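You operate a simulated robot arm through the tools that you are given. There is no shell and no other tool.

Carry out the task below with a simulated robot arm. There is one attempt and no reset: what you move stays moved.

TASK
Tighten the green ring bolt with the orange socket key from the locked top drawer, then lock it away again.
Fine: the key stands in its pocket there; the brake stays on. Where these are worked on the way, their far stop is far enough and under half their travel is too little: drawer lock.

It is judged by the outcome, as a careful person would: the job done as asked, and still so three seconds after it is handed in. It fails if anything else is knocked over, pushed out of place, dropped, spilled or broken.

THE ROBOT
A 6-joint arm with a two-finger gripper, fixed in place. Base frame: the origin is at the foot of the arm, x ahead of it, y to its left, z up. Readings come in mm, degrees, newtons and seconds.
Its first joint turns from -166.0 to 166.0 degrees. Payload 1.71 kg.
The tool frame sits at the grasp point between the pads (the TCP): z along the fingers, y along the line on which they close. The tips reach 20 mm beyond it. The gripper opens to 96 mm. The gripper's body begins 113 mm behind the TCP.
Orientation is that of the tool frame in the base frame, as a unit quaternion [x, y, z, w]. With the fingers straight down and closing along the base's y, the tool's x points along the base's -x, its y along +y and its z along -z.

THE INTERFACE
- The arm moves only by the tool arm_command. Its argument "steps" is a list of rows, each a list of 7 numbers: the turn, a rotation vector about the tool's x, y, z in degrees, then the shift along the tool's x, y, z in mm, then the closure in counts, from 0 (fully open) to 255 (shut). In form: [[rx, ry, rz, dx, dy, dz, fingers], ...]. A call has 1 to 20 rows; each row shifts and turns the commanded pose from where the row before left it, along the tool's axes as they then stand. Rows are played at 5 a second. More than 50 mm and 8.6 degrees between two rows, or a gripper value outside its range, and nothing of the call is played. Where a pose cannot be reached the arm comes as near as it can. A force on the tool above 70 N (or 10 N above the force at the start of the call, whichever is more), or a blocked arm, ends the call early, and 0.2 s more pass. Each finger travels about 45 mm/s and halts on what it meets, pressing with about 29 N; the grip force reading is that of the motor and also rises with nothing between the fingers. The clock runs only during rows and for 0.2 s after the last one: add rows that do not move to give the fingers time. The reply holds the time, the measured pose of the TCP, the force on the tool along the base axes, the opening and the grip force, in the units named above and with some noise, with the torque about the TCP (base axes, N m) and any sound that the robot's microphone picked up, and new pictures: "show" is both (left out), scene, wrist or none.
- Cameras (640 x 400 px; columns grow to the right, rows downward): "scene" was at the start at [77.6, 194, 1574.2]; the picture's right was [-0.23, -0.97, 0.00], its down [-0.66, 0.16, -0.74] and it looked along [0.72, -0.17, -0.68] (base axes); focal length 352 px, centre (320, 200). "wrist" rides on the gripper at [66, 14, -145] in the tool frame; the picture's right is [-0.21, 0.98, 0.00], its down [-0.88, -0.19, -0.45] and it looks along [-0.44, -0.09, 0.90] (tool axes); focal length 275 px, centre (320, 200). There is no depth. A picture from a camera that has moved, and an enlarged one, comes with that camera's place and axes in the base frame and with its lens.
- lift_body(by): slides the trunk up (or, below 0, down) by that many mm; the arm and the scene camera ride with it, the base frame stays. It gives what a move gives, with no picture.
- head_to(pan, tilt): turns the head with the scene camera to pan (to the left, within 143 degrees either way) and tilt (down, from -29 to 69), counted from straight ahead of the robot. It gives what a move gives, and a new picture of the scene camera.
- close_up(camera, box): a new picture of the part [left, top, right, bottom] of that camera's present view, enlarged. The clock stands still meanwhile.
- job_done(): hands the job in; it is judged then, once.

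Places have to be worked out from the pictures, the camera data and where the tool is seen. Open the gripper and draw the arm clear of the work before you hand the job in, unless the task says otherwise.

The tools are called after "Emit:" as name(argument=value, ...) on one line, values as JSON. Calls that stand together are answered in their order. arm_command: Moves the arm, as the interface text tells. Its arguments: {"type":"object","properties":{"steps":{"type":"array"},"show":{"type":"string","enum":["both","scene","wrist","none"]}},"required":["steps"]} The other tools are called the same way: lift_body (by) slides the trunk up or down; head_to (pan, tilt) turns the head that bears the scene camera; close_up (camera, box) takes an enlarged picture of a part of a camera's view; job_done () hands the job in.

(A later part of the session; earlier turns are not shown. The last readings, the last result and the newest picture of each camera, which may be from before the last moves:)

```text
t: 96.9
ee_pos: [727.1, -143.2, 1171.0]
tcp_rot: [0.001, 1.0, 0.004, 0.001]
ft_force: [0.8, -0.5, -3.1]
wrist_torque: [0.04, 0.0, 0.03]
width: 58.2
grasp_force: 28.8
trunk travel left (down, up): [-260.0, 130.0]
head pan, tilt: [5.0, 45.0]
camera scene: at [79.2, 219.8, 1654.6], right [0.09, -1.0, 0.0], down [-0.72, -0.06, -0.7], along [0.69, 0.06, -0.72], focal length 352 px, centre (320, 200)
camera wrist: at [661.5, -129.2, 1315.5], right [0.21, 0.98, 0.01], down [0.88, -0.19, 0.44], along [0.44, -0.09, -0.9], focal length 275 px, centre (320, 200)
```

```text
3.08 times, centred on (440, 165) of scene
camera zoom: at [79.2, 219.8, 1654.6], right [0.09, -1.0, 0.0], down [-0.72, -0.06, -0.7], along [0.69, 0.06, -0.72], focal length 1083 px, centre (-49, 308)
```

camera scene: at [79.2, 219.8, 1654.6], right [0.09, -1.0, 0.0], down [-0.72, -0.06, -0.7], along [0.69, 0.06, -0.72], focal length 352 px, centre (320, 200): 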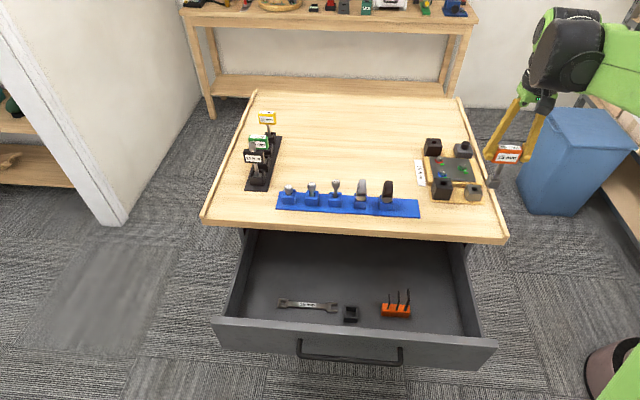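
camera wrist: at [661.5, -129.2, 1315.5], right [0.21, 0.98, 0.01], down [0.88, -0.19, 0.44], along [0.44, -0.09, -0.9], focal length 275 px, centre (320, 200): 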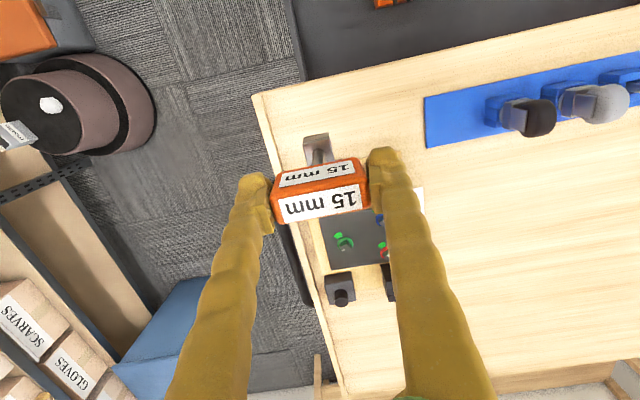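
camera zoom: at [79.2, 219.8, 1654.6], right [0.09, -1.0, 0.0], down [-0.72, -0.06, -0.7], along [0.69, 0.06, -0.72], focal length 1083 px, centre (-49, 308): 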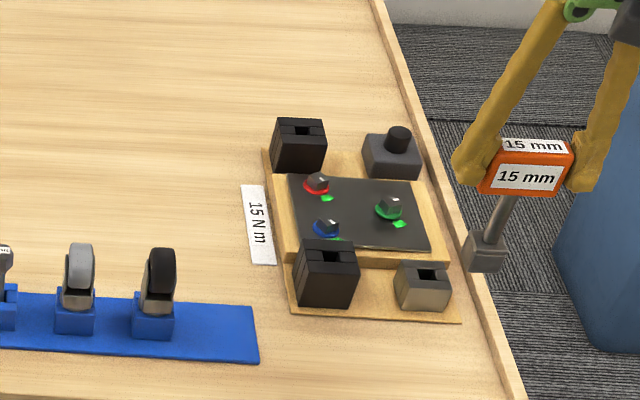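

Both cameras see the green bolt. I'll zoom in tightly on it from each.

Emit:
close_up(camera="wrist", box=[315, 215, 375, 255])

Emit:
close_up(camera="scene", box=[440, 150, 485, 180])

Emit:
close_up(camera="scene", box=[410, 125, 510, 205])

```text
10.00 times, centred on (345, 235) of wrist
camera zoom: at [661.5, -129.2, 1315.5], right [0.21, 0.98, 0.01], down [0.88, -0.19, 0.44], along [0.44, -0.09, -0.9], focal length 2753 px, centre (70, -150)
```

zoom: 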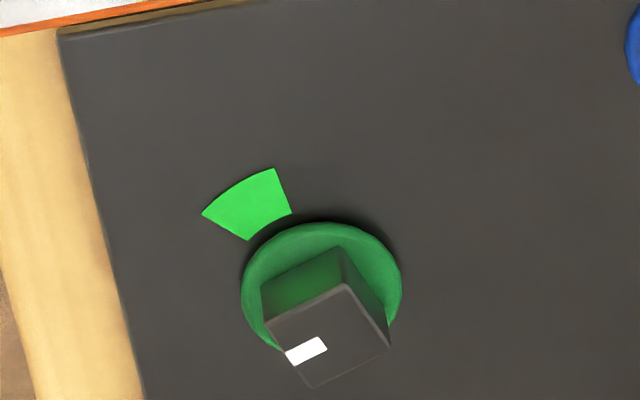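

```text
13.33 times, centred on (462, 165) of scene
camera zoom: at [79.2, 219.8, 1654.6], right [0.09, -1.0, 0.0], down [-0.72, -0.06, -0.7], along [0.69, 0.06, -0.72], focal length 4692 px, centre (-1580, 667)
```

zoom: 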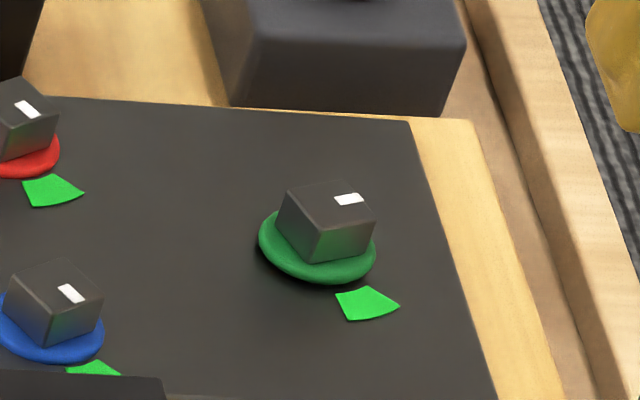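

```text
5.00 times, centred on (460, 165) of scene
camera zoom: at [79.2, 219.8, 1654.6], right [0.09, -1.0, 0.0], down [-0.72, -0.06, -0.7], along [0.69, 0.06, -0.72], focal length 1760 px, centre (-380, 375)
```

zoom: 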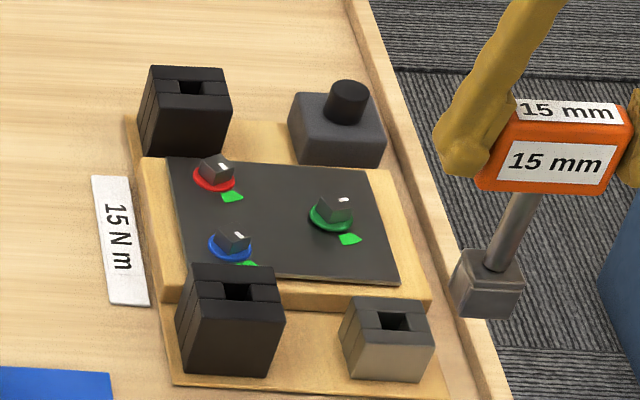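

Triangulation gives the green bolt head's top centre at about (921, −140.5, 969), its mark at −70° and the tab at −153°: about 83° of clockwise turn. The bolt's square sits at about +19.5°, so I'll move over it and yaw the key by −19.5° in tool z.

Emit:
arm_command(steps=[[0, 0, 0, -38.6, 0.5, 0, 255], [0, 0, 0, -38.6, 0.5, 0, 255], [0, 0, 0, -38.6, 0.5, 0, 255], [0, 0, 0, -38.6, 0.5, 0, 255], [0, 0, 0, -38.6, 0.5, 0, 255], [0, 0, -6.5, 0, 0, 0, 255], [0, 0, -6.5, 0, 0, 0, 255], [0, 0, -6.5, 0, 0, 0, 255], [0, 0, 0, 0, 0, 20, 255], [0, 0, 0, 0, 0, 20, 255], [0, 0, 0, 0, 0, 0, 255]])

Emit:
close_up(camera="wrist", box=[250, 90, 390, 230])

Emit:
close_up(camera="scene", box=[420, 100, 510, 200])

```text
t: 99.3
ee_pos: [920.5, -137.0, 1131.4]
tcp_rot: [-0.169, 0.986, 0.004, 0.001]
ft_force: [0.6, -0.3, -1.8]
wrist_torque: [-0.01, 0.03, 0.0]
width: 58.2
grasp_force: 29.0
trunk travel left (down, up): [-260.0, 130.0]
head pan, tilt: [5.0, 45.0]
camera scene: at [79.3, 220.5, 1654.5], right [0.09, -1.0, 0.0], down [-0.72, -0.06, -0.7], along [0.69, 0.06, -0.72], focal length 352 px, centre (320, 200)
camera wrist: at [854.0, -148.0, 1275.7], right [-0.13, 0.99, 0.01], down [0.89, 0.11, 0.45], along [0.44, 0.06, -0.9], focal length 275 px, centre (320, 200)
```

scene: 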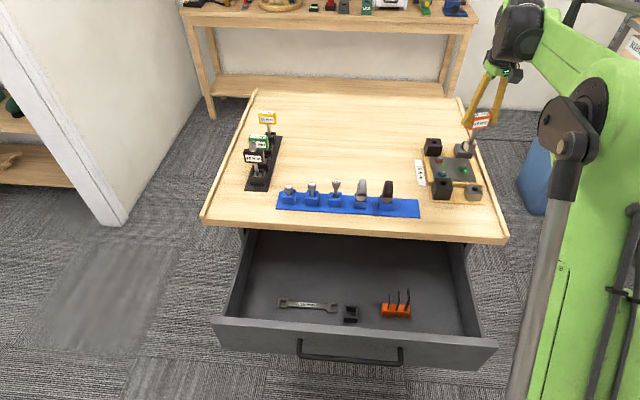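
wrist: 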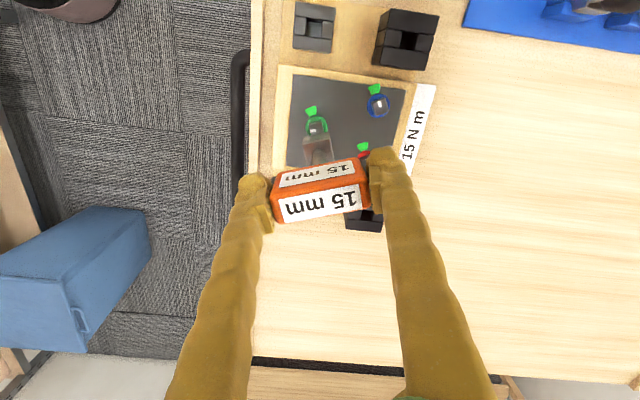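

```text
2.86 times, centred on (320, 160) of wrist
camera zoom: at [854.0, -148.0, 1275.7], right [-0.13, 0.99, 0.01], down [0.89, 0.11, 0.45], along [0.44, 0.06, -0.9], focal length 786 px, centre (320, 314)
```

zoom: 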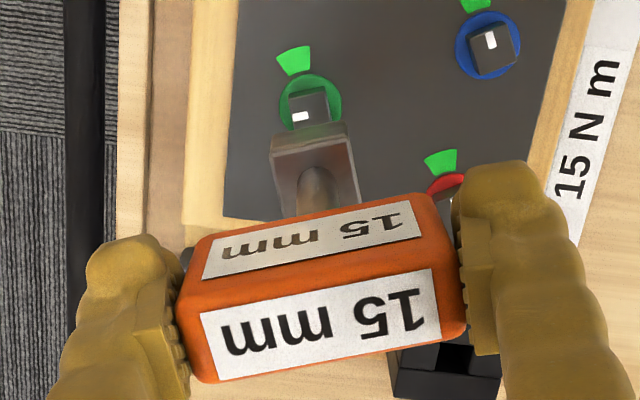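

```text
4.00 times, centred on (465, 150) of scene
camera zoom: at [79.3, 220.5, 1654.5], right [0.09, -1.0, 0.0], down [-0.72, -0.06, -0.7], along [0.69, 0.06, -0.72], focal length 1408 px, centre (-260, 400)
```

zoom: 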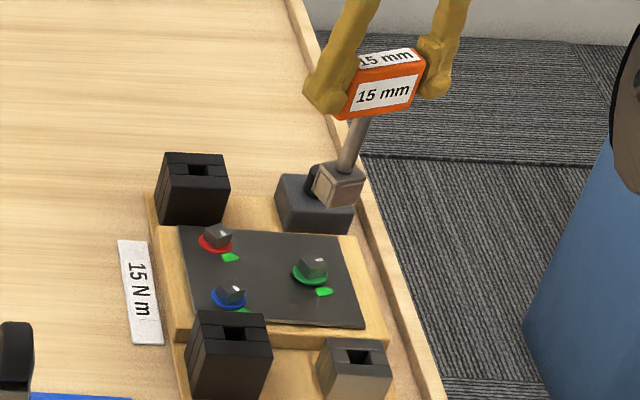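

The key is above and slightly off the bolt; current best estimate of the bolt is (919.5, −140.6). I'll correct by about (−1, −3.5) mm and lower to ~15 mm above the head.

Emit:
arm_command(steps=[[0, 0, 0, 2.1, -3, 14, 255], [0, 0, 0, 0, 0, 14, 255], [0, 0, 0, 0, 0, 14, 255], [0, 0, 0, 0, 0, 0, 255]], show="wrist")

Emit:
close_up(camera="wrist", box=[270, 90, 370, 170])

Emit:
close_up(camera="scene", box=[430, 130, 500, 190])

```text
t: 100.3
ee_pos: [919.6, -141.7, 1086.9]
tcp_rot: [-0.169, 0.986, 0.003, 0.001]
ft_force: [0.2, 0.0, -1.9]
wrist_torque: [-0.02, -0.01, 0.01]
width: 58.3
grasp_force: 28.8
trunk travel left (down, up): [-260.0, 130.0]
head pan, tilt: [5.0, 45.0]
camera wrist: at [852.0, -151.7, 1232.6], right [-0.13, 0.99, 0.01], down [0.89, 0.11, 0.45], along [0.44, 0.06, -0.9], focal length 275 px, centre (320, 200)
```

wrist: 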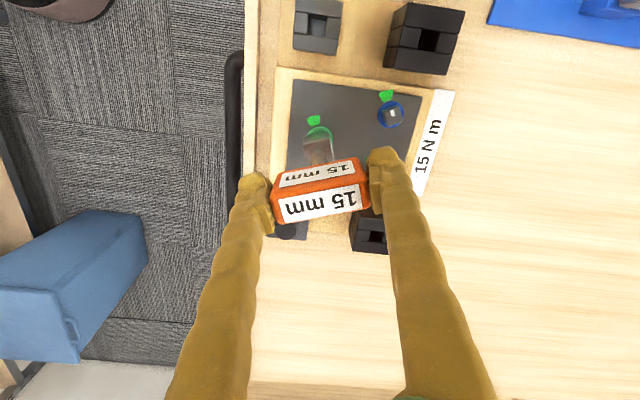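

```text
5.00 times, centred on (320, 130) of wrist
camera zoom: at [852.0, -151.7, 1232.6], right [-0.13, 0.99, 0.01], down [0.89, 0.11, 0.45], along [0.44, 0.06, -0.9], focal length 1376 px, centre (320, 550)
```

zoom: 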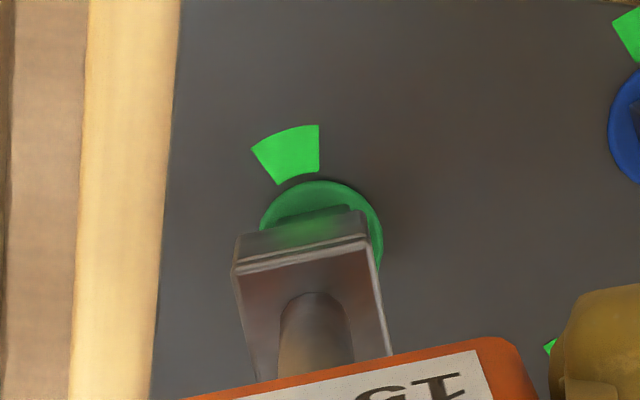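

```text
6.67 times, centred on (465, 160) of scene
camera zoom: at [79.2, 220.6, 1654.5], right [0.09, -1.0, 0.0], down [-0.72, -0.06, -0.7], along [0.69, 0.06, -0.72], focal length 2346 px, centre (-647, 467)
```

zoom: 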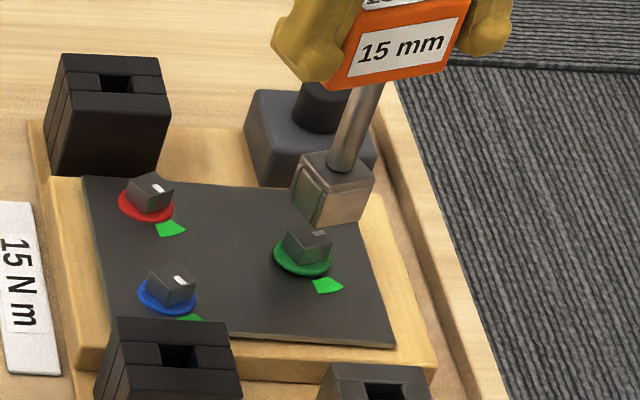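

Close now. I'll zoom further on the socket/bolt gap from the scene camera.

Emit:
close_up(camera="scene", box=[450, 150, 480, 175])

Emit:
close_up(camera="wrist", box=[295, 110, 345, 150])

```text
16.00 times, centred on (465, 162) of scene
camera zoom: at [79.2, 220.6, 1654.5], right [0.09, -1.0, 0.0], down [-0.72, -0.06, -0.7], along [0.69, 0.06, -0.72], focal length 5631 px, centre (-2000, 800)
```

zoom: 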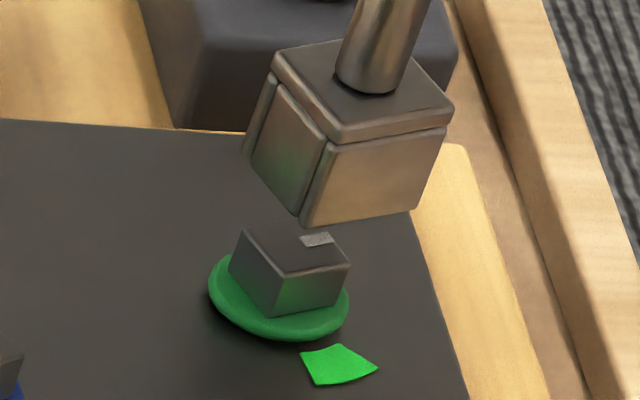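

```text
10.00 times, centred on (320, 130) of wrist
camera zoom: at [852.0, -151.7, 1232.6], right [-0.13, 0.99, 0.01], down [0.89, 0.11, 0.45], along [0.44, 0.06, -0.9], focal length 2753 px, centre (320, 900)
```

zoom: 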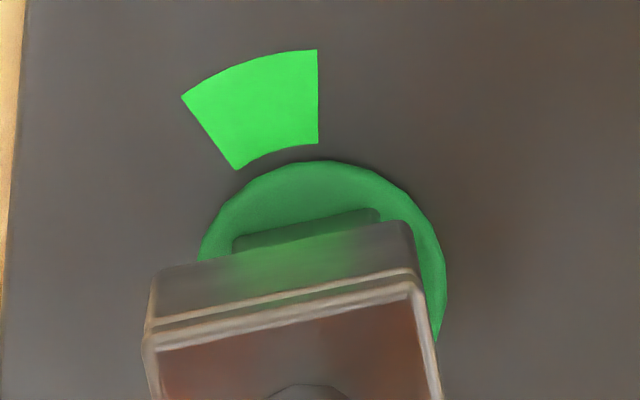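

The zooms show yaw matched within 1–2° and the socket about 1.5 mm too far toward −y, with a gap of ~16 mm. I'll shift +1.5 mm in tool y, descend 10 mm and re-check.

Emit:
arm_command(steps=[[0, 0, 0, -0.2, 1.5, 0, 255], [0, 0, 0, 0, 0, 5, 255], [0, 0, 0, 0, 0, 5, 255], [0, 0, 0, 0, 0, 0, 255]], show="none")

Emit:
close_up(camera="scene", box=[450, 150, 480, 175])

Emit:
close_up(camera="wrist", box=[295, 110, 345, 150])

```text
t: 101.3
ee_pos: [919.0, -140.3, 1078.5]
tcp_rot: [-0.168, 0.986, 0.004, 0.001]
ft_force: [0.4, -0.1, -1.0]
wrist_torque: [0.01, 0.01, -0.01]
width: 58.4
grasp_force: 28.8
trunk travel left (down, up): [-260.0, 130.0]
head pan, tilt: [5.0, 45.0]
```

```text
16.00 times, centred on (465, 162) of scene
camera zoom: at [79.2, 220.6, 1654.5], right [0.09, -1.0, 0.0], down [-0.72, -0.06, -0.7], along [0.69, 0.06, -0.72], focal length 5631 px, centre (-2000, 800)
```

zoom: 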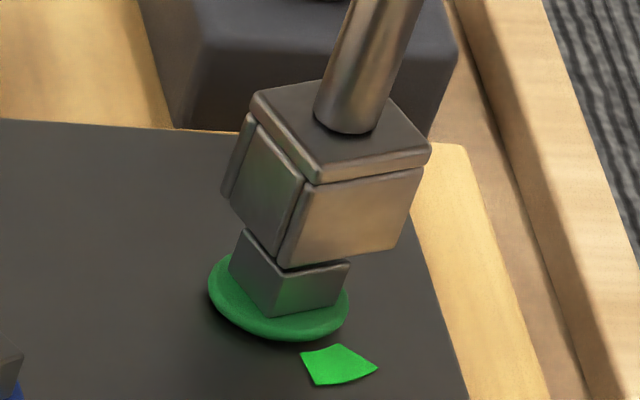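

```text
10.00 times, centred on (320, 130) of wrist
camera zoom: at [852.2, -150.7, 1223.0], right [-0.13, 0.99, 0.01], down [0.89, 0.11, 0.45], along [0.44, 0.06, -0.9], focal length 2753 px, centre (320, 900)
```

zoom: 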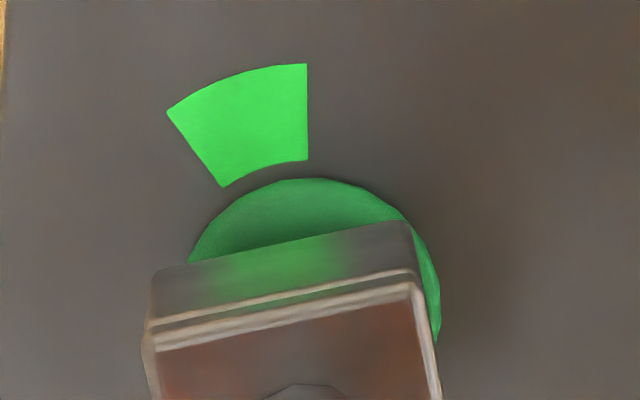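

The socket is now centred over the bolt within a fraction of a millimetre, gap ~6.5 mm. Lowering gently and watching the force.

Emit:
arm_command(steps=[[0, 0, 0, 0, 0, 2, 255], [0, 0, 0, 0, 0, 2, 255], [0, 0, 0, 0, 0, 2, 255], [0, 0, 0, 0, 0, 2, 255], [0, 0, 0, 0, 0, 1, 255], [0, 0, 0, 0, 0, 0, 255]], show="none")

Emit:
close_up(camera="scene", box=[450, 150, 480, 175])

```text
t: 102.7
ee_pos: [918.0, -139.9, 1074.5]
tcp_rot: [-0.169, 0.986, 0.003, 0.002]
ft_force: [9.2, 1.3, 43.0]
wrist_torque: [0.2, -0.57, -0.03]
width: 58.0
grasp_force: 28.6
trunk travel left (down, up): [-260.0, 130.0]
head pan, tilt: [5.0, 45.0]
```

```text
16.00 times, centred on (465, 162) of scene
camera zoom: at [75.8, 221.2, 1654.8], right [0.09, -1.0, 0.0], down [-0.71, -0.06, -0.7], along [0.69, 0.06, -0.72], focal length 5631 px, centre (-2000, 800)
```

zoom: 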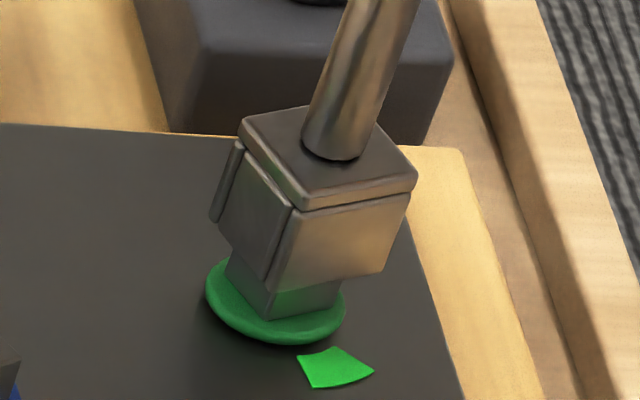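

Contact at 43 N before engaging; the torque says the socket's −x wall is sitting on the bolt's edge. I'll lift 4 mm, shift ~1 mm toward −x and try again.

Emit:
arm_command(steps=[[0, 0, 0, 0, 0, -7, 255], [0, 0, 0, 0.95, 0.33, 0, 255], [0, 0, 0, 0, 0, 2, 255], [0, 0, 0, 0, 0, 2, 255], [0, 0, 0, 0, 0, 2, 255], [0, 0, 0, 0, 0, 0, 255]], show="none")

Emit:
close_up(camera="scene", box=[450, 150, 480, 175])

```text
t: 104.1
ee_pos: [918.4, -141.5, 1072.9]
tcp_rot: [-0.168, 0.986, 0.003, 0.001]
ft_force: [6.8, -0.9, 23.0]
wrist_torque: [0.02, -0.6, -0.03]
width: 57.9
grasp_force: 28.8
trunk travel left (down, up): [-260.0, 130.0]
head pan, tilt: [5.0, 45.0]
```

```text
16.00 times, centred on (465, 162) of scene
camera zoom: at [77.5, 220.8, 1654.7], right [0.09, -1.0, 0.0], down [-0.71, -0.06, -0.7], along [0.69, 0.06, -0.72], focal length 5631 px, centre (-2000, 800)
```

zoom: 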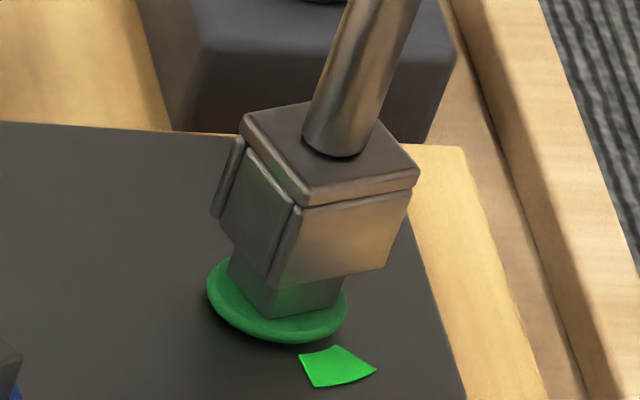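

Force dropped to 23 N and the contact moved to the +ty side; measured y has sagged to −141.5. I'll lift slightly, shift +1.2 mm in y and lower again.

Emit:
arm_command(steps=[[0, 0, 0, 0, 0, -5, 255], [0, 0, 0, -0.4, 1.1, 0, 255], [0, 0, 0, 0, 0, 2, 255], [0, 0, 0, 0, 0, 2, 255], [0, 0, 0, 0, 0, 2, 255], [0, 0, 0, 0, 0, 0, 255]], show="none")

Emit:
close_up(camera="scene", box=[450, 150, 480, 175])

Emit:
close_up(camera="wrist", box=[295, 110, 345, 150])

```text
t: 105.5
ee_pos: [916.7, -138.1, 1072.8]
tcp_rot: [-0.168, 0.986, 0.003, 0.001]
ft_force: [9.4, 1.7, 39.6]
wrist_torque: [0.24, -0.69, 0.02]
width: 57.9
grasp_force: 28.9
trunk travel left (down, up): [-260.0, 130.0]
head pan, tilt: [5.0, 45.0]
```

```text
16.00 times, centred on (465, 162) of scene
camera zoom: at [76.1, 221.2, 1654.8], right [0.09, -1.0, 0.0], down [-0.71, -0.06, -0.7], along [0.69, 0.06, -0.72], focal length 5631 px, centre (-2000, 800)
```

zoom: 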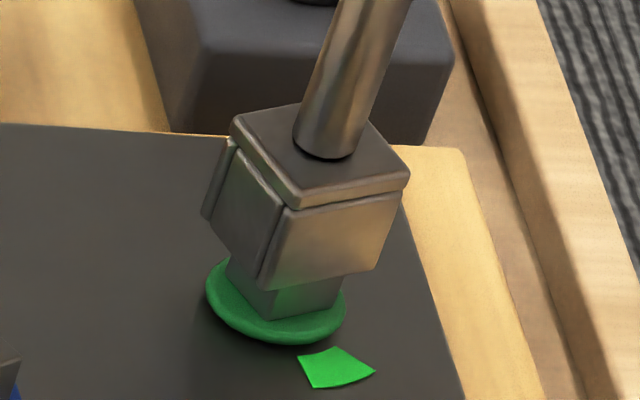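

```text
10.00 times, centred on (320, 130) of wrist
camera zoom: at [850.2, -148.4, 1217.1], right [-0.13, 0.99, 0.01], down [0.89, 0.11, 0.45], along [0.44, 0.06, -0.89], focal length 2753 px, centre (320, 900)
```

zoom: 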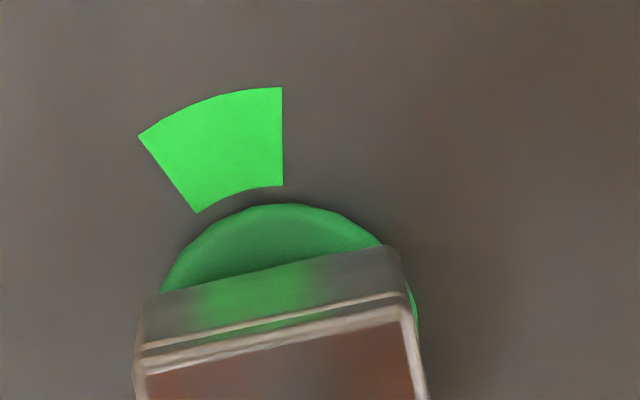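

Compared with the scene zoom, the previous spot was aligned within ~0.3 mm and this one overshoots by ~1.5 mm in y; the wrist view hints the key is ~1.5° clockwise of the bolt. I'll lift, go back, trim the yaw by −1.3° and lower.

Emit:
arm_command(steps=[[0, 0, 0, 0, 0, -6, 255], [0, 0, -1.3, 0.4, -1.2, 0, 255], [0, 0, 0, 0, 0, 0, 255], [0, 0, 0, 0, 0, 2, 255], [0, 0, 0, 0, 0, 2, 255], [0, 0, 0, 0, 0, 0, 255]], show="none")

Emit:
close_up(camera="scene", box=[450, 150, 480, 175])

```text
t: 106.9
ee_pos: [918.9, -139.7, 1072.8]
tcp_rot: [-0.18, 0.984, 0.003, 0.001]
ft_force: [5.0, -0.2, 15.0]
wrist_torque: [0.09, -0.35, -0.01]
width: 57.7
grasp_force: 28.5
trunk travel left (down, up): [-260.0, 130.0]
head pan, tilt: [5.0, 45.0]
```

```text
16.00 times, centred on (465, 162) of scene
camera zoom: at [77.9, 220.8, 1654.6], right [0.09, -1.0, 0.0], down [-0.72, -0.06, -0.7], along [0.69, 0.06, -0.72], focal length 5631 px, centre (-2000, 800)
```

zoom: 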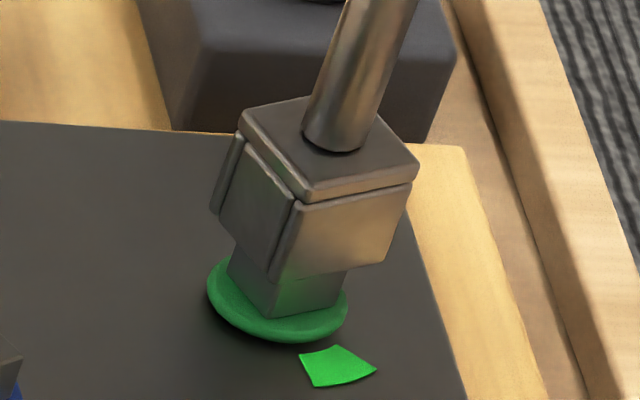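

Light contact (15 N) and the torque places it at the −x/+y corner of the socket. I'll slide ~1.2 mm toward −x and slightly +y while pressing lightly.

Emit:
arm_command(steps=[[0, 0, 0, 0.35, 0.2, 0, 255], [0, 0, 0, 0.35, 0.25, 0.5, 255], [0, 0, 0, 0.35, 0.25, 0.5, 255], [0, 0, 0, 0, 0, 0.5, 255], [0, 0, 0, 0, 0, 0, 255]], show="none")

```text
t: 108.1
ee_pos: [916.7, -140.0, 1072.5]
tcp_rot: [-0.179, 0.984, 0.003, 0.002]
ft_force: [7.6, 0.5, 44.8]
wrist_torque: [0.25, -0.42, 0.02]
width: 58.4
grasp_force: 29.1
trunk travel left (down, up): [-260.0, 130.0]
head pan, tilt: [5.0, 45.0]
```

Still resting on top. Let me look at the alignment again at this spot from both cameras.

Emit:
close_up(camera="scene", box=[452, 152, 476, 172])

Emit:
close_up(camera="wrist", box=[295, 120, 345, 160])

```text
16.00 times, centred on (464, 162) of scene
camera zoom: at [75.4, 221.2, 1654.7], right [0.09, -1.0, 0.0], down [-0.71, -0.06, -0.7], along [0.69, 0.06, -0.72], focal length 5631 px, centre (-1984, 808)
```

zoom: 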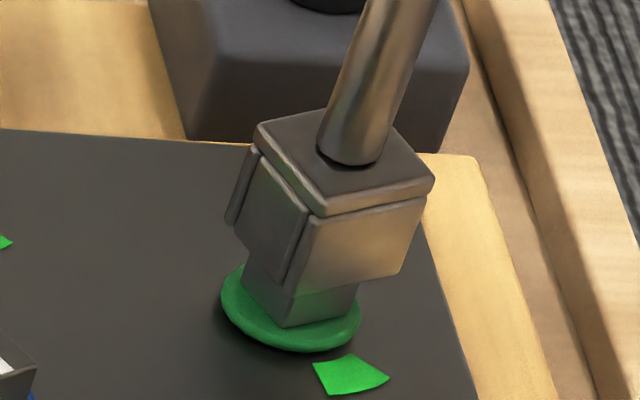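

```text
10.00 times, centred on (320, 140) of wrist
camera zoom: at [848.7, -151.2, 1216.7], right [-0.15, 0.99, 0.01], down [0.88, 0.13, 0.45], along [0.44, 0.07, -0.89], focal length 2753 px, centre (320, 800)
```

zoom: 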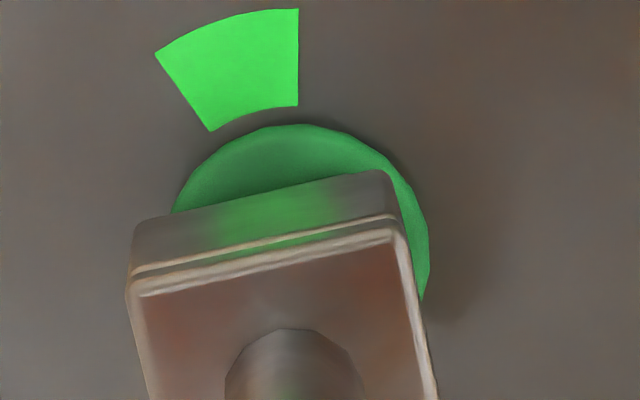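

The socket's place in the wrist image has shifted relative to the gripper since hovering, so the key may have slipped or pivoted in the grip while pressing. I'll check the key head.

Emit:
close_up(camera="wrist", box=[220, 110, 420, 250])

Emit:
close_up(camera="scene", box=[440, 90, 510, 180])

```text
2.86 times, centred on (320, 180) of wrist
camera zoom: at [848.7, -151.2, 1216.7], right [-0.15, 0.99, 0.01], down [0.88, 0.13, 0.45], along [0.44, 0.07, -0.89], focal length 786 px, centre (320, 257)
```

zoom: 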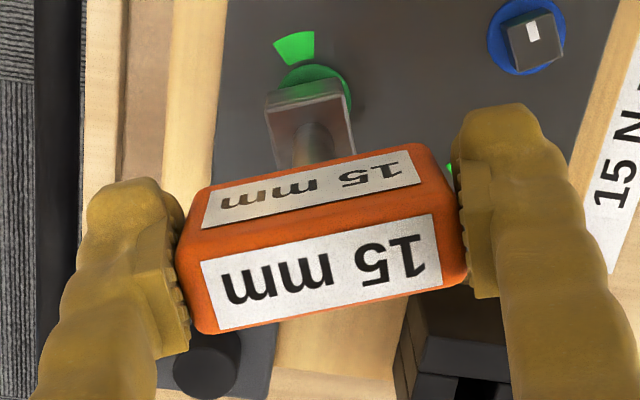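

```text
4.44 times, centred on (475, 135) of scene
camera zoom: at [75.4, 221.2, 1654.7], right [0.09, -1.0, 0.0], down [-0.71, -0.06, -0.7], along [0.69, 0.06, -0.72], focal length 1564 px, centre (-369, 489)
```

zoom: 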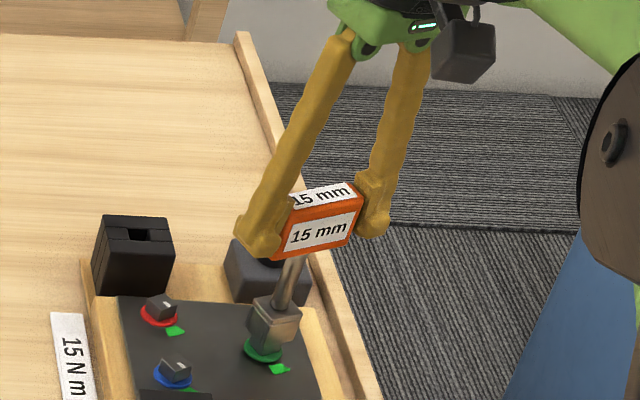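

The key has pivoted a few degrees in the grip (bottom swung toward +x). I'll lift clear and measure the tilt.

Emit:
arm_command(steps=[[0, 0, 0, 0, 0, -10, 255], [0, 0, 0, 0, 0, -10, 255], [0, 0, 0, 0, 0, -10, 255], [0, 0, 0, 0, 0, 0, 255], [0, 0, 0, 0, 0, 0, 255]], show="none")

Emit:
close_up(camera="wrist", box=[250, 100, 390, 230])

Emit:
close_up(camera="scene", box=[445, 110, 490, 175])

```text
t: 109.3
ee_pos: [918.3, -140.8, 1099.4]
tcp_rot: [-0.179, 0.984, 0.004, 0.001]
ft_force: [0.3, 0.8, -2.4]
wrist_torque: [0.01, 0.02, -0.02]
width: 58.3
grasp_force: 28.6
trunk travel left (down, up): [-260.0, 130.0]
head pan, tilt: [5.0, 45.0]
```

```text
3.08 times, centred on (320, 165) of wrist
camera zoom: at [851.3, -152.5, 1243.7], right [-0.15, 0.99, 0.01], down [0.89, 0.13, 0.45], along [0.44, 0.07, -0.9], focal length 847 px, centre (320, 308)
```

zoom: 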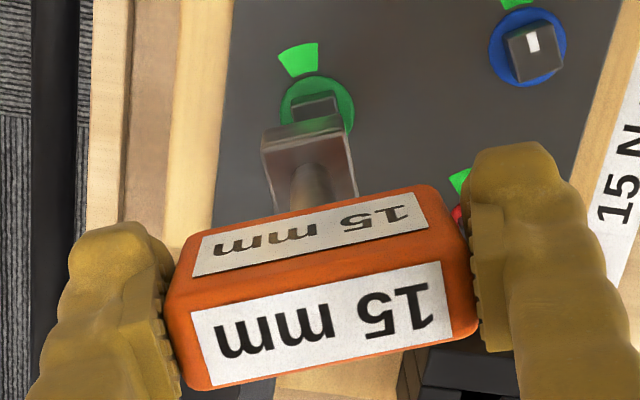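

```text
6.15 times, centred on (468, 142) of scene
camera zoom: at [79.3, 220.6, 1654.4], right [0.09, -1.0, 0.0], down [-0.72, -0.06, -0.7], along [0.69, 0.06, -0.72], focal length 2166 px, centre (-588, 554)
```

zoom: 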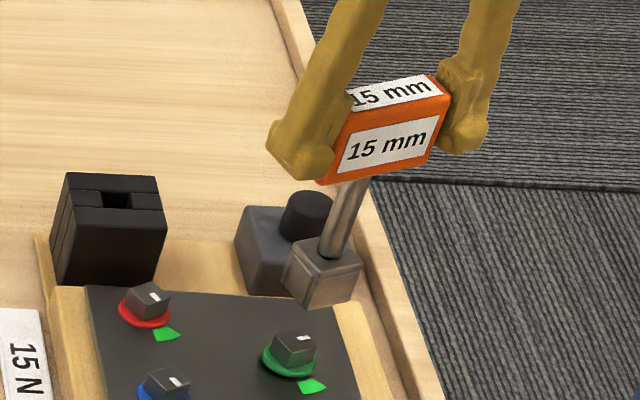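

Compared with the original grip, the key has slid up ~5 mm and tilted roughly 3° (bottom toward +x). I'll compensate by tilting the tool +3.2° about its y axis so the key is upright again, then re-measure at hover.

Emit:
arm_command(steps=[[0, 3.2, 0, 0, 0, 0, 255], [0, 0, 0, 0, 0, 6, 255], [0, 0, 0, 0, 0, 6, 255], [0, 0, 0, 0, 0, 0, 255]], show="none")

Emit:
close_up(camera="wrist", box=[295, 110, 345, 150])

Emit:
close_up(camera="scene", box=[450, 145, 480, 170])

Emit:
close_up(camera="scene", box=[440, 100, 510, 180])

```text
t: 110.3
ee_pos: [916.9, -141.1, 1088.7]
tcp_rot: [-0.18, 0.983, 0.0, -0.026]
ft_force: [-0.1, -0.1, -2.6]
wrist_torque: [0.03, 0.0, -0.02]
width: 58.2
grasp_force: 28.6
trunk travel left (down, up): [-260.0, 130.0]
head pan, tilt: [5.0, 45.0]
```

```text
10.00 times, centred on (320, 130) of wrist
camera zoom: at [858.1, -149.7, 1235.7], right [-0.15, 0.99, 0.0], down [0.91, 0.14, 0.4], along [0.39, 0.06, -0.92], focal length 2753 px, centre (320, 900)
```

zoom: 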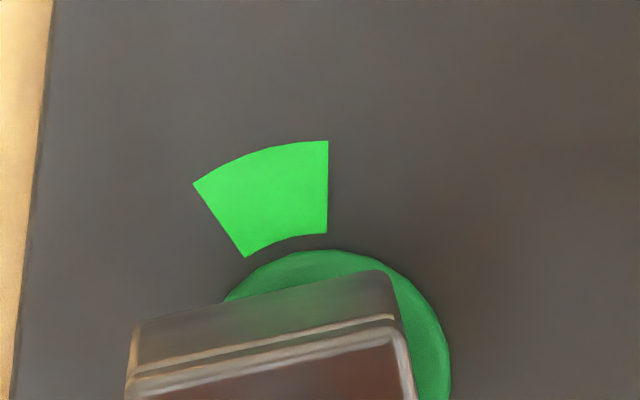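

```text
16.00 times, centred on (465, 158) of scene
camera zoom: at [79.2, 220.5, 1654.5], right [0.09, -1.0, 0.0], down [-0.72, -0.06, -0.7], along [0.69, 0.06, -0.72], focal length 5631 px, centre (-2000, 880)
```

zoom: 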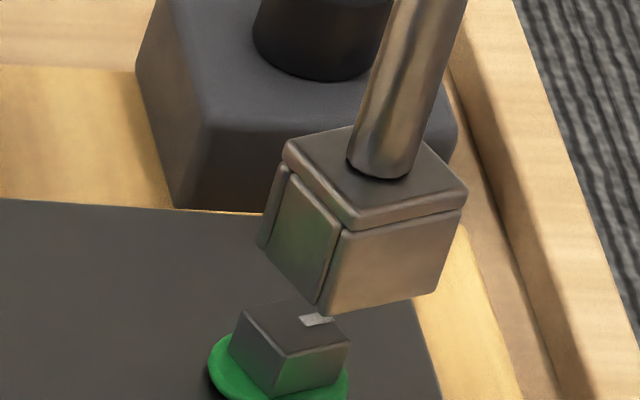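

```text
5.00 times, centred on (475, 140) of scene
camera zoom: at [79.2, 220.5, 1654.5], right [0.09, -1.0, 0.0], down [-0.72, -0.06, -0.7], along [0.69, 0.06, -0.72], focal length 1760 px, centre (-455, 500)
```

zoom: 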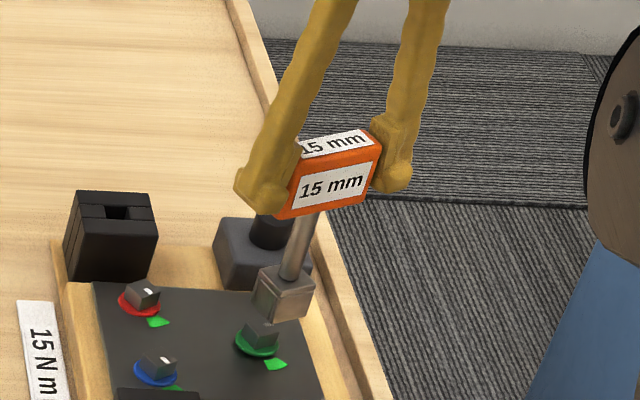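

Solving both views together: the socket is now at about (−1.7, −4.3) mm from the bolt with a ~15 mm gap. I'll shift accordingly, lower 9 mm and re-measure.

Emit:
arm_command(steps=[[0, 0, 0, -1.6, 1.7, 0, 255], [0, 0, 0, -1.5, 1.7, 0, 255], [0, 0, 0, 0, 0, 4.5, 255], [0, 0, 0, 0, 0, 4.5, 255], [0, 0, 0, 0, 0, 0, 255], [0, 0, 0, 0, 0, 0, 255]], show="none")

Emit:
close_up(camera="wrist", box=[295, 110, 345, 150])

Emit:
close_up(camera="scene", box=[450, 150, 480, 175])

```text
t: 111.7
ee_pos: [918.0, -135.2, 1079.4]
tcp_rot: [-0.179, 0.983, -0.001, -0.027]
ft_force: [0.2, 0.7, -2.8]
wrist_torque: [-0.03, -0.02, -0.02]
width: 58.1
grasp_force: 28.8
trunk travel left (down, up): [-260.0, 130.0]
head pan, tilt: [5.0, 45.0]
```

```text
10.00 times, centred on (320, 130) of wrist
camera zoom: at [859.1, -144.8, 1226.8], right [-0.15, 0.99, 0.0], down [0.91, 0.14, 0.4], along [0.39, 0.06, -0.92], focal length 2753 px, centre (320, 900)
```

zoom: 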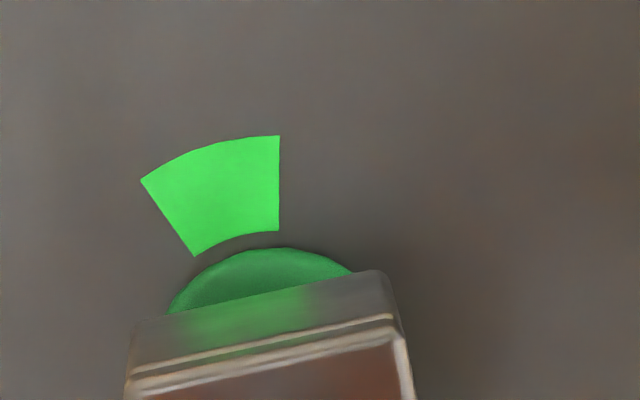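

```text
16.00 times, centred on (465, 162) of scene
camera zoom: at [79.1, 220.6, 1654.5], right [0.09, -1.0, 0.0], down [-0.72, -0.06, -0.7], along [0.69, 0.06, -0.72], focal length 5631 px, centre (-2000, 800)
```

zoom: 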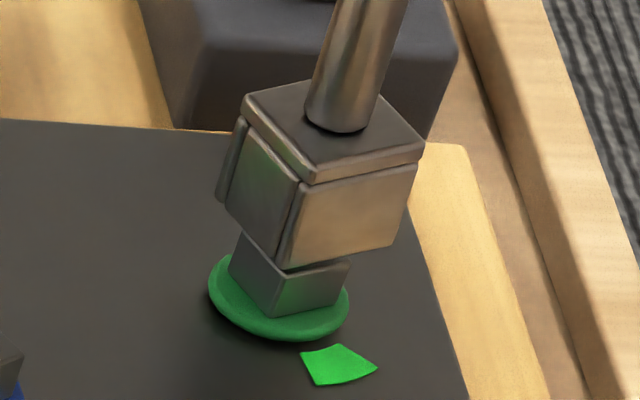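

Both views now agree the socket is within ~0.5 mm (a≈−0.4, b≈+0.4), gap ~6 mm; the yaw matched better before my −1.3° trim. I'll undo that trim, fine-shift, and lower gently.

Emit:
arm_command(steps=[[0, 0, 1.3, -0.2, -0.5, 0, 255], [0, 0, 0, 0, 0, 2, 255], [0, 0, 0, 0, 0, 2, 255], [0, 0, 0, 0, 0, 2, 255], [0, 0, 0, 0, 0, 1, 255], [0, 0, 0, 0, 0, 0, 255]], show="none")

Emit:
close_up(camera="scene", box=[450, 150, 480, 175])

```text
t: 113.1
ee_pos: [918.2, -136.6, 1072.2]
tcp_rot: [-0.168, 0.985, -0.003, -0.026]
ft_force: [-0.7, 1.0, -2.4]
wrist_torque: [0.0, 0.0, -0.04]
width: 58.2
grasp_force: 28.8
trunk travel left (down, up): [-260.0, 130.0]
head pan, tilt: [5.0, 45.0]
```

```text
16.00 times, centred on (465, 162) of scene
camera zoom: at [79.1, 220.6, 1654.5], right [0.09, -1.0, 0.0], down [-0.72, -0.06, -0.7], along [0.69, 0.06, -0.72], focal length 5631 px, centre (-2000, 800)
```

zoom: 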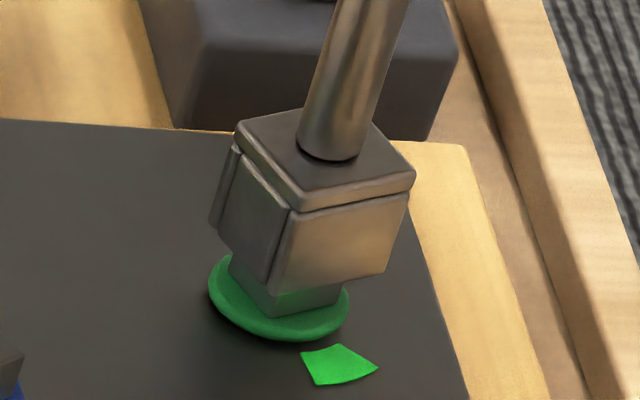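

No contact force and the socket is right at the bolt's top level – it appears to be entering. Continuing gently.

Emit:
arm_command(steps=[[0, 0, 0, 0, 0, 1.5, 255], [0, 0, 0, 0, 0, 1.5, 255], [0, 0, 0, 0, 0, 0, 255]], show="none")

Emit:
close_up(camera="scene", box=[450, 150, 480, 175])

```text
t: 113.9
ee_pos: [918.8, -136.2, 1067.9]
tcp_rot: [-0.169, 0.985, -0.001, -0.027]
ft_force: [-0.2, -0.9, -3.7]
wrist_torque: [-0.01, -0.01, -0.01]
width: 58.0
grasp_force: 29.2
trunk travel left (down, up): [-260.0, 130.0]
head pan, tilt: [5.0, 45.0]
```

```text
16.00 times, centred on (465, 162) of scene
camera zoom: at [79.1, 220.6, 1654.5], right [0.09, -1.0, 0.0], down [-0.72, -0.06, -0.7], along [0.69, 0.06, -0.72], focal length 5631 px, centre (-2000, 800)
```

zoom: 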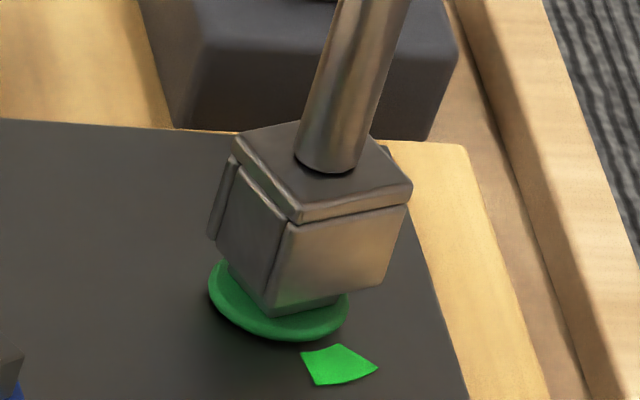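

The socket is sliding over the bolt head with no resistance. A few millimetres more.

Emit:
arm_command(steps=[[0, 0, 0, 0, 0, 1.5, 255], [0, 0, 0, 0, 0, 1.5, 255], [0, 0, 0, 0, 0, 1.5, 255], [0, 0, 0, 0, 0, 0, 255]], show="none")

Emit:
close_up(camera="scene", box=[450, 150, 480, 175])

```text
t: 114.9
ee_pos: [917.2, -136.1, 1065.9]
tcp_rot: [-0.169, 0.985, -0.001, -0.027]
ft_force: [0.5, -0.8, -2.3]
wrist_torque: [0.0, 0.01, 0.02]
width: 58.3
grasp_force: 28.7
trunk travel left (down, up): [-260.0, 130.0]
head pan, tilt: [5.0, 45.0]
```

```text
16.00 times, centred on (465, 162) of scene
camera zoom: at [79.1, 220.6, 1654.5], right [0.09, -1.0, 0.0], down [-0.72, -0.06, -0.7], along [0.69, 0.06, -0.72], focal length 5631 px, centre (-2000, 800)
```

zoom: 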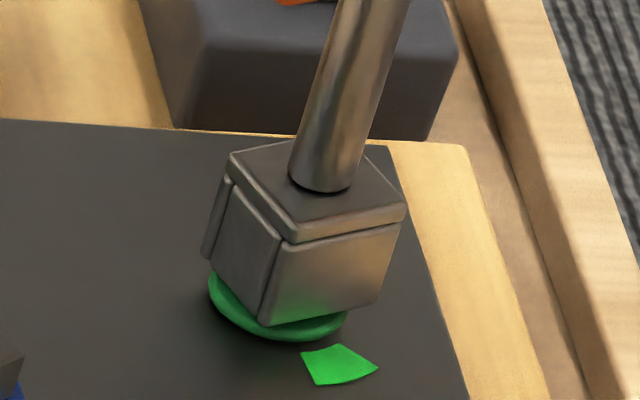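

The socket is engaged ~8 mm over the bolt with no side load. Now I'll turn clockwise about the vertical axis in small steps, watching forces.

Emit:
arm_command(steps=[[-0.27, -0.04, 5, 0, 0, 0, 255], [-0.27, -0.04, 5, 0, 0, 0, 255], [-0.27, -0.04, 5, 0, 0, 0, 255], [0, 0, 0, 0, 0, 0, 255]], show="none")

Emit:
close_up(camera="scene", box=[450, 150, 480, 175])

```text
t: 115.9
ee_pos: [919.3, -136.9, 1064.5]
tcp_rot: [-0.037, 0.999, 0.001, -0.026]
ft_force: [0.3, 0.7, -2.4]
wrist_torque: [0.08, -0.03, 0.01]
width: 57.9
grasp_force: 29.0
trunk travel left (down, up): [-260.0, 130.0]
head pan, tilt: [5.0, 45.0]
```

```text
16.00 times, centred on (465, 162) of scene
camera zoom: at [79.2, 220.6, 1654.4], right [0.09, -1.0, 0.0], down [-0.72, -0.06, -0.7], along [0.69, 0.06, -0.72], focal length 5631 px, centre (-2000, 800)
```

zoom: 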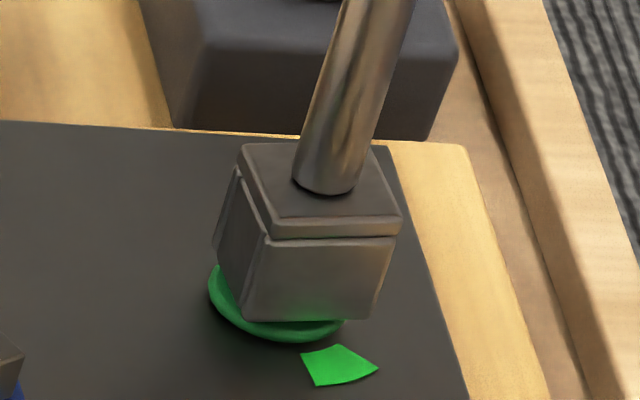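

Turning easily with negligible forces. Continuing 25°.

Emit:
arm_command(steps=[[-0.27, -0.04, 5, 0, 0, 0, 255], [-0.27, -0.04, 5, 0, 0, 0, 255], [-0.27, -0.04, 5, 0, 0, 0, 255], [-0.27, -0.04, 5, 0, 0, 0, 255], [-0.27, -0.04, 5, 0, 0, 0, 255], [0, 0, 0, 0, 0, 0, 255]], show="none")

Emit:
close_up(camera="scene", box=[450, 150, 480, 175])

```text
t: 117.3
ee_pos: [918.4, -138.2, 1064.0]
tcp_rot: [0.18, 0.983, 0.008, -0.025]
ft_force: [7.1, -0.2, -4.5]
wrist_torque: [-0.1, -0.66, 0.01]
width: 58.0
grasp_force: 28.7
trunk travel left (down, up): [-260.0, 130.0]
head pan, tilt: [5.0, 45.0]
```

```text
16.00 times, centred on (465, 162) of scene
camera zoom: at [79.8, 220.5, 1654.4], right [0.09, -1.0, 0.0], down [-0.72, -0.06, -0.7], along [0.69, 0.06, -0.72], focal length 5631 px, centre (-2000, 800)
```

zoom: 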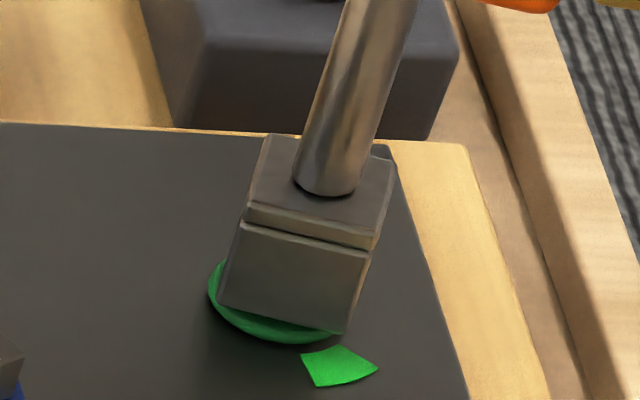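

Now ~40° turned, with a small +x side force (7 N) because the rotation centre isn't exactly the bolt axis. I'll continue with small compensating shifts.

Emit:
arm_command(steps=[[-0.27, -0.04, 5, -0.5, 0.1, 0, 255], [-0.27, -0.04, 5, -0.5, 0.1, 0, 255], [-0.27, -0.04, 5, -0.45, 0.1, 0, 255], [-0.27, -0.04, 5, -0.45, 0.1, 0, 255], [0, 0, 0, 0, 0, 0, 255]], show="none")

Emit:
close_up(camera="scene", box=[450, 150, 480, 175])

```text
t: 118.5
ee_pos: [919.8, -138.4, 1065.1]
tcp_rot: [0.349, 0.937, 0.012, -0.022]
ft_force: [2.2, 4.5, -0.9]
wrist_torque: [0.4, -0.29, 0.06]
width: 57.8
grasp_force: 29.1
trunk travel left (down, up): [-260.0, 130.0]
head pan, tilt: [5.0, 45.0]
```

```text
16.00 times, centred on (465, 162) of scene
camera zoom: at [79.3, 220.9, 1654.4], right [0.09, -1.0, 0.0], down [-0.72, -0.06, -0.7], along [0.69, 0.06, -0.72], focal length 5631 px, centre (-2000, 800)
```

zoom: 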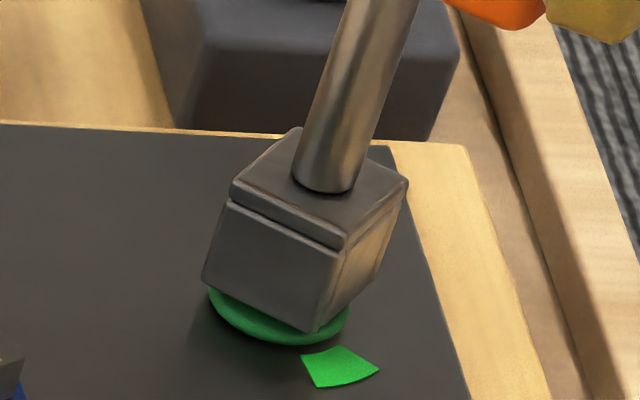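

About 60° turned, forces small. Another ~23° with compensation.

Emit:
arm_command(steps=[[-0.25, -0.04, 4.6, -0.25, 0.3, 0, 255], [-0.25, -0.04, 4.6, -0.25, 0.3, 0, 255], [-0.25, -0.04, 4.6, -0.2, 0.35, 0, 255], [-0.25, -0.04, 4.6, -0.2, 0.35, 0, 255], [-0.25, -0.04, 4.6, -0.2, 0.35, 0, 255], [0, 0, 0, 0, 0, 0, 255]], show="wrist")

Emit:
close_up(camera="scene", box=[450, 150, 480, 175])

```text
t: 119.9
ee_pos: [922.2, -137.0, 1065.5]
tcp_rot: [0.529, 0.848, 0.017, -0.02]
ft_force: [-4.7, -1.8, 3.2]
wrist_torque: [-0.18, 0.39, 0.04]
width: 58.2
grasp_force: 29.2
trunk travel left (down, up): [-260.0, 130.0]
head pan, tilt: [5.0, 45.0]
camera wrist: at [906.7, -80.1, 1213.1], right [0.97, 0.25, 0.0], down [0.23, -0.89, 0.4], along [0.1, -0.39, -0.92], focal length 275 px, centre (320, 200)
```

wrist: 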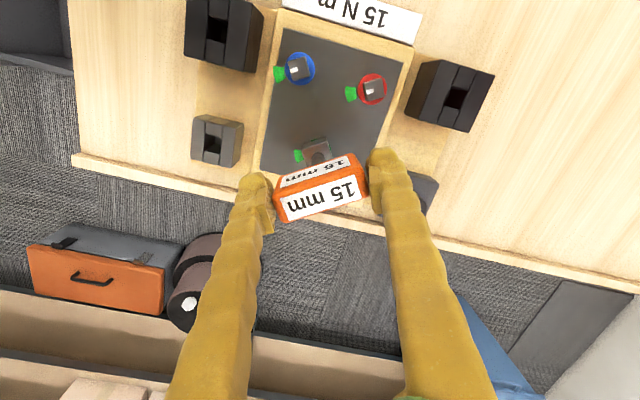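

```text
16.00 times, centred on (465, 162) of scene
camera zoom: at [78.0, 220.5, 1654.5], right [0.09, -1.0, 0.0], down [-0.72, -0.06, -0.7], along [0.69, 0.06, -0.72], focal length 5631 px, centre (-2000, 800)
```

zoom: 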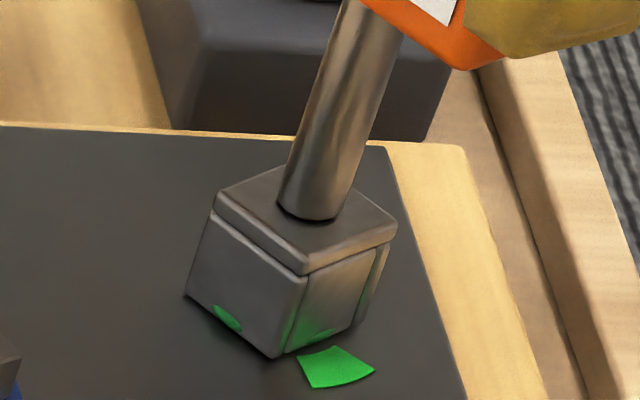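

The socket's look in the scene has changed (lower and to the left), so I need to check whether it's still on the bolt. Zooming in with both cameras.

Emit:
close_up(camera="wrist", box=[270, 115, 370, 185])

Emit:
close_up(camera="scene", box=[440, 100, 510, 180])

```text
5.71 times, centred on (320, 150) of wrist
camera zoom: at [906.7, -80.1, 1213.1], right [0.97, 0.25, 0.0], down [0.23, -0.89, 0.4], along [0.1, -0.39, -0.92], focal length 1573 px, centre (320, 486)
```

zoom: 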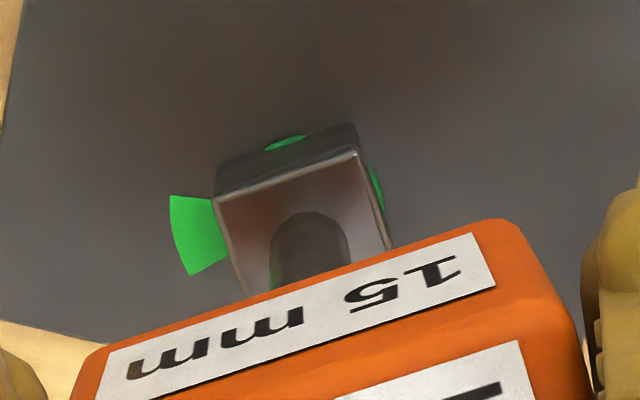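

```text
5.00 times, centred on (475, 140) of scene
camera zoom: at [78.0, 220.5, 1654.5], right [0.09, -1.0, 0.0], down [-0.72, -0.06, -0.7], along [0.69, 0.06, -0.72], focal length 1760 px, centre (-455, 500)
```

zoom: 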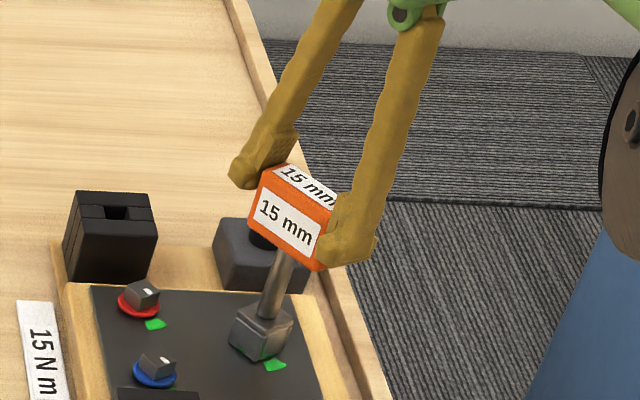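

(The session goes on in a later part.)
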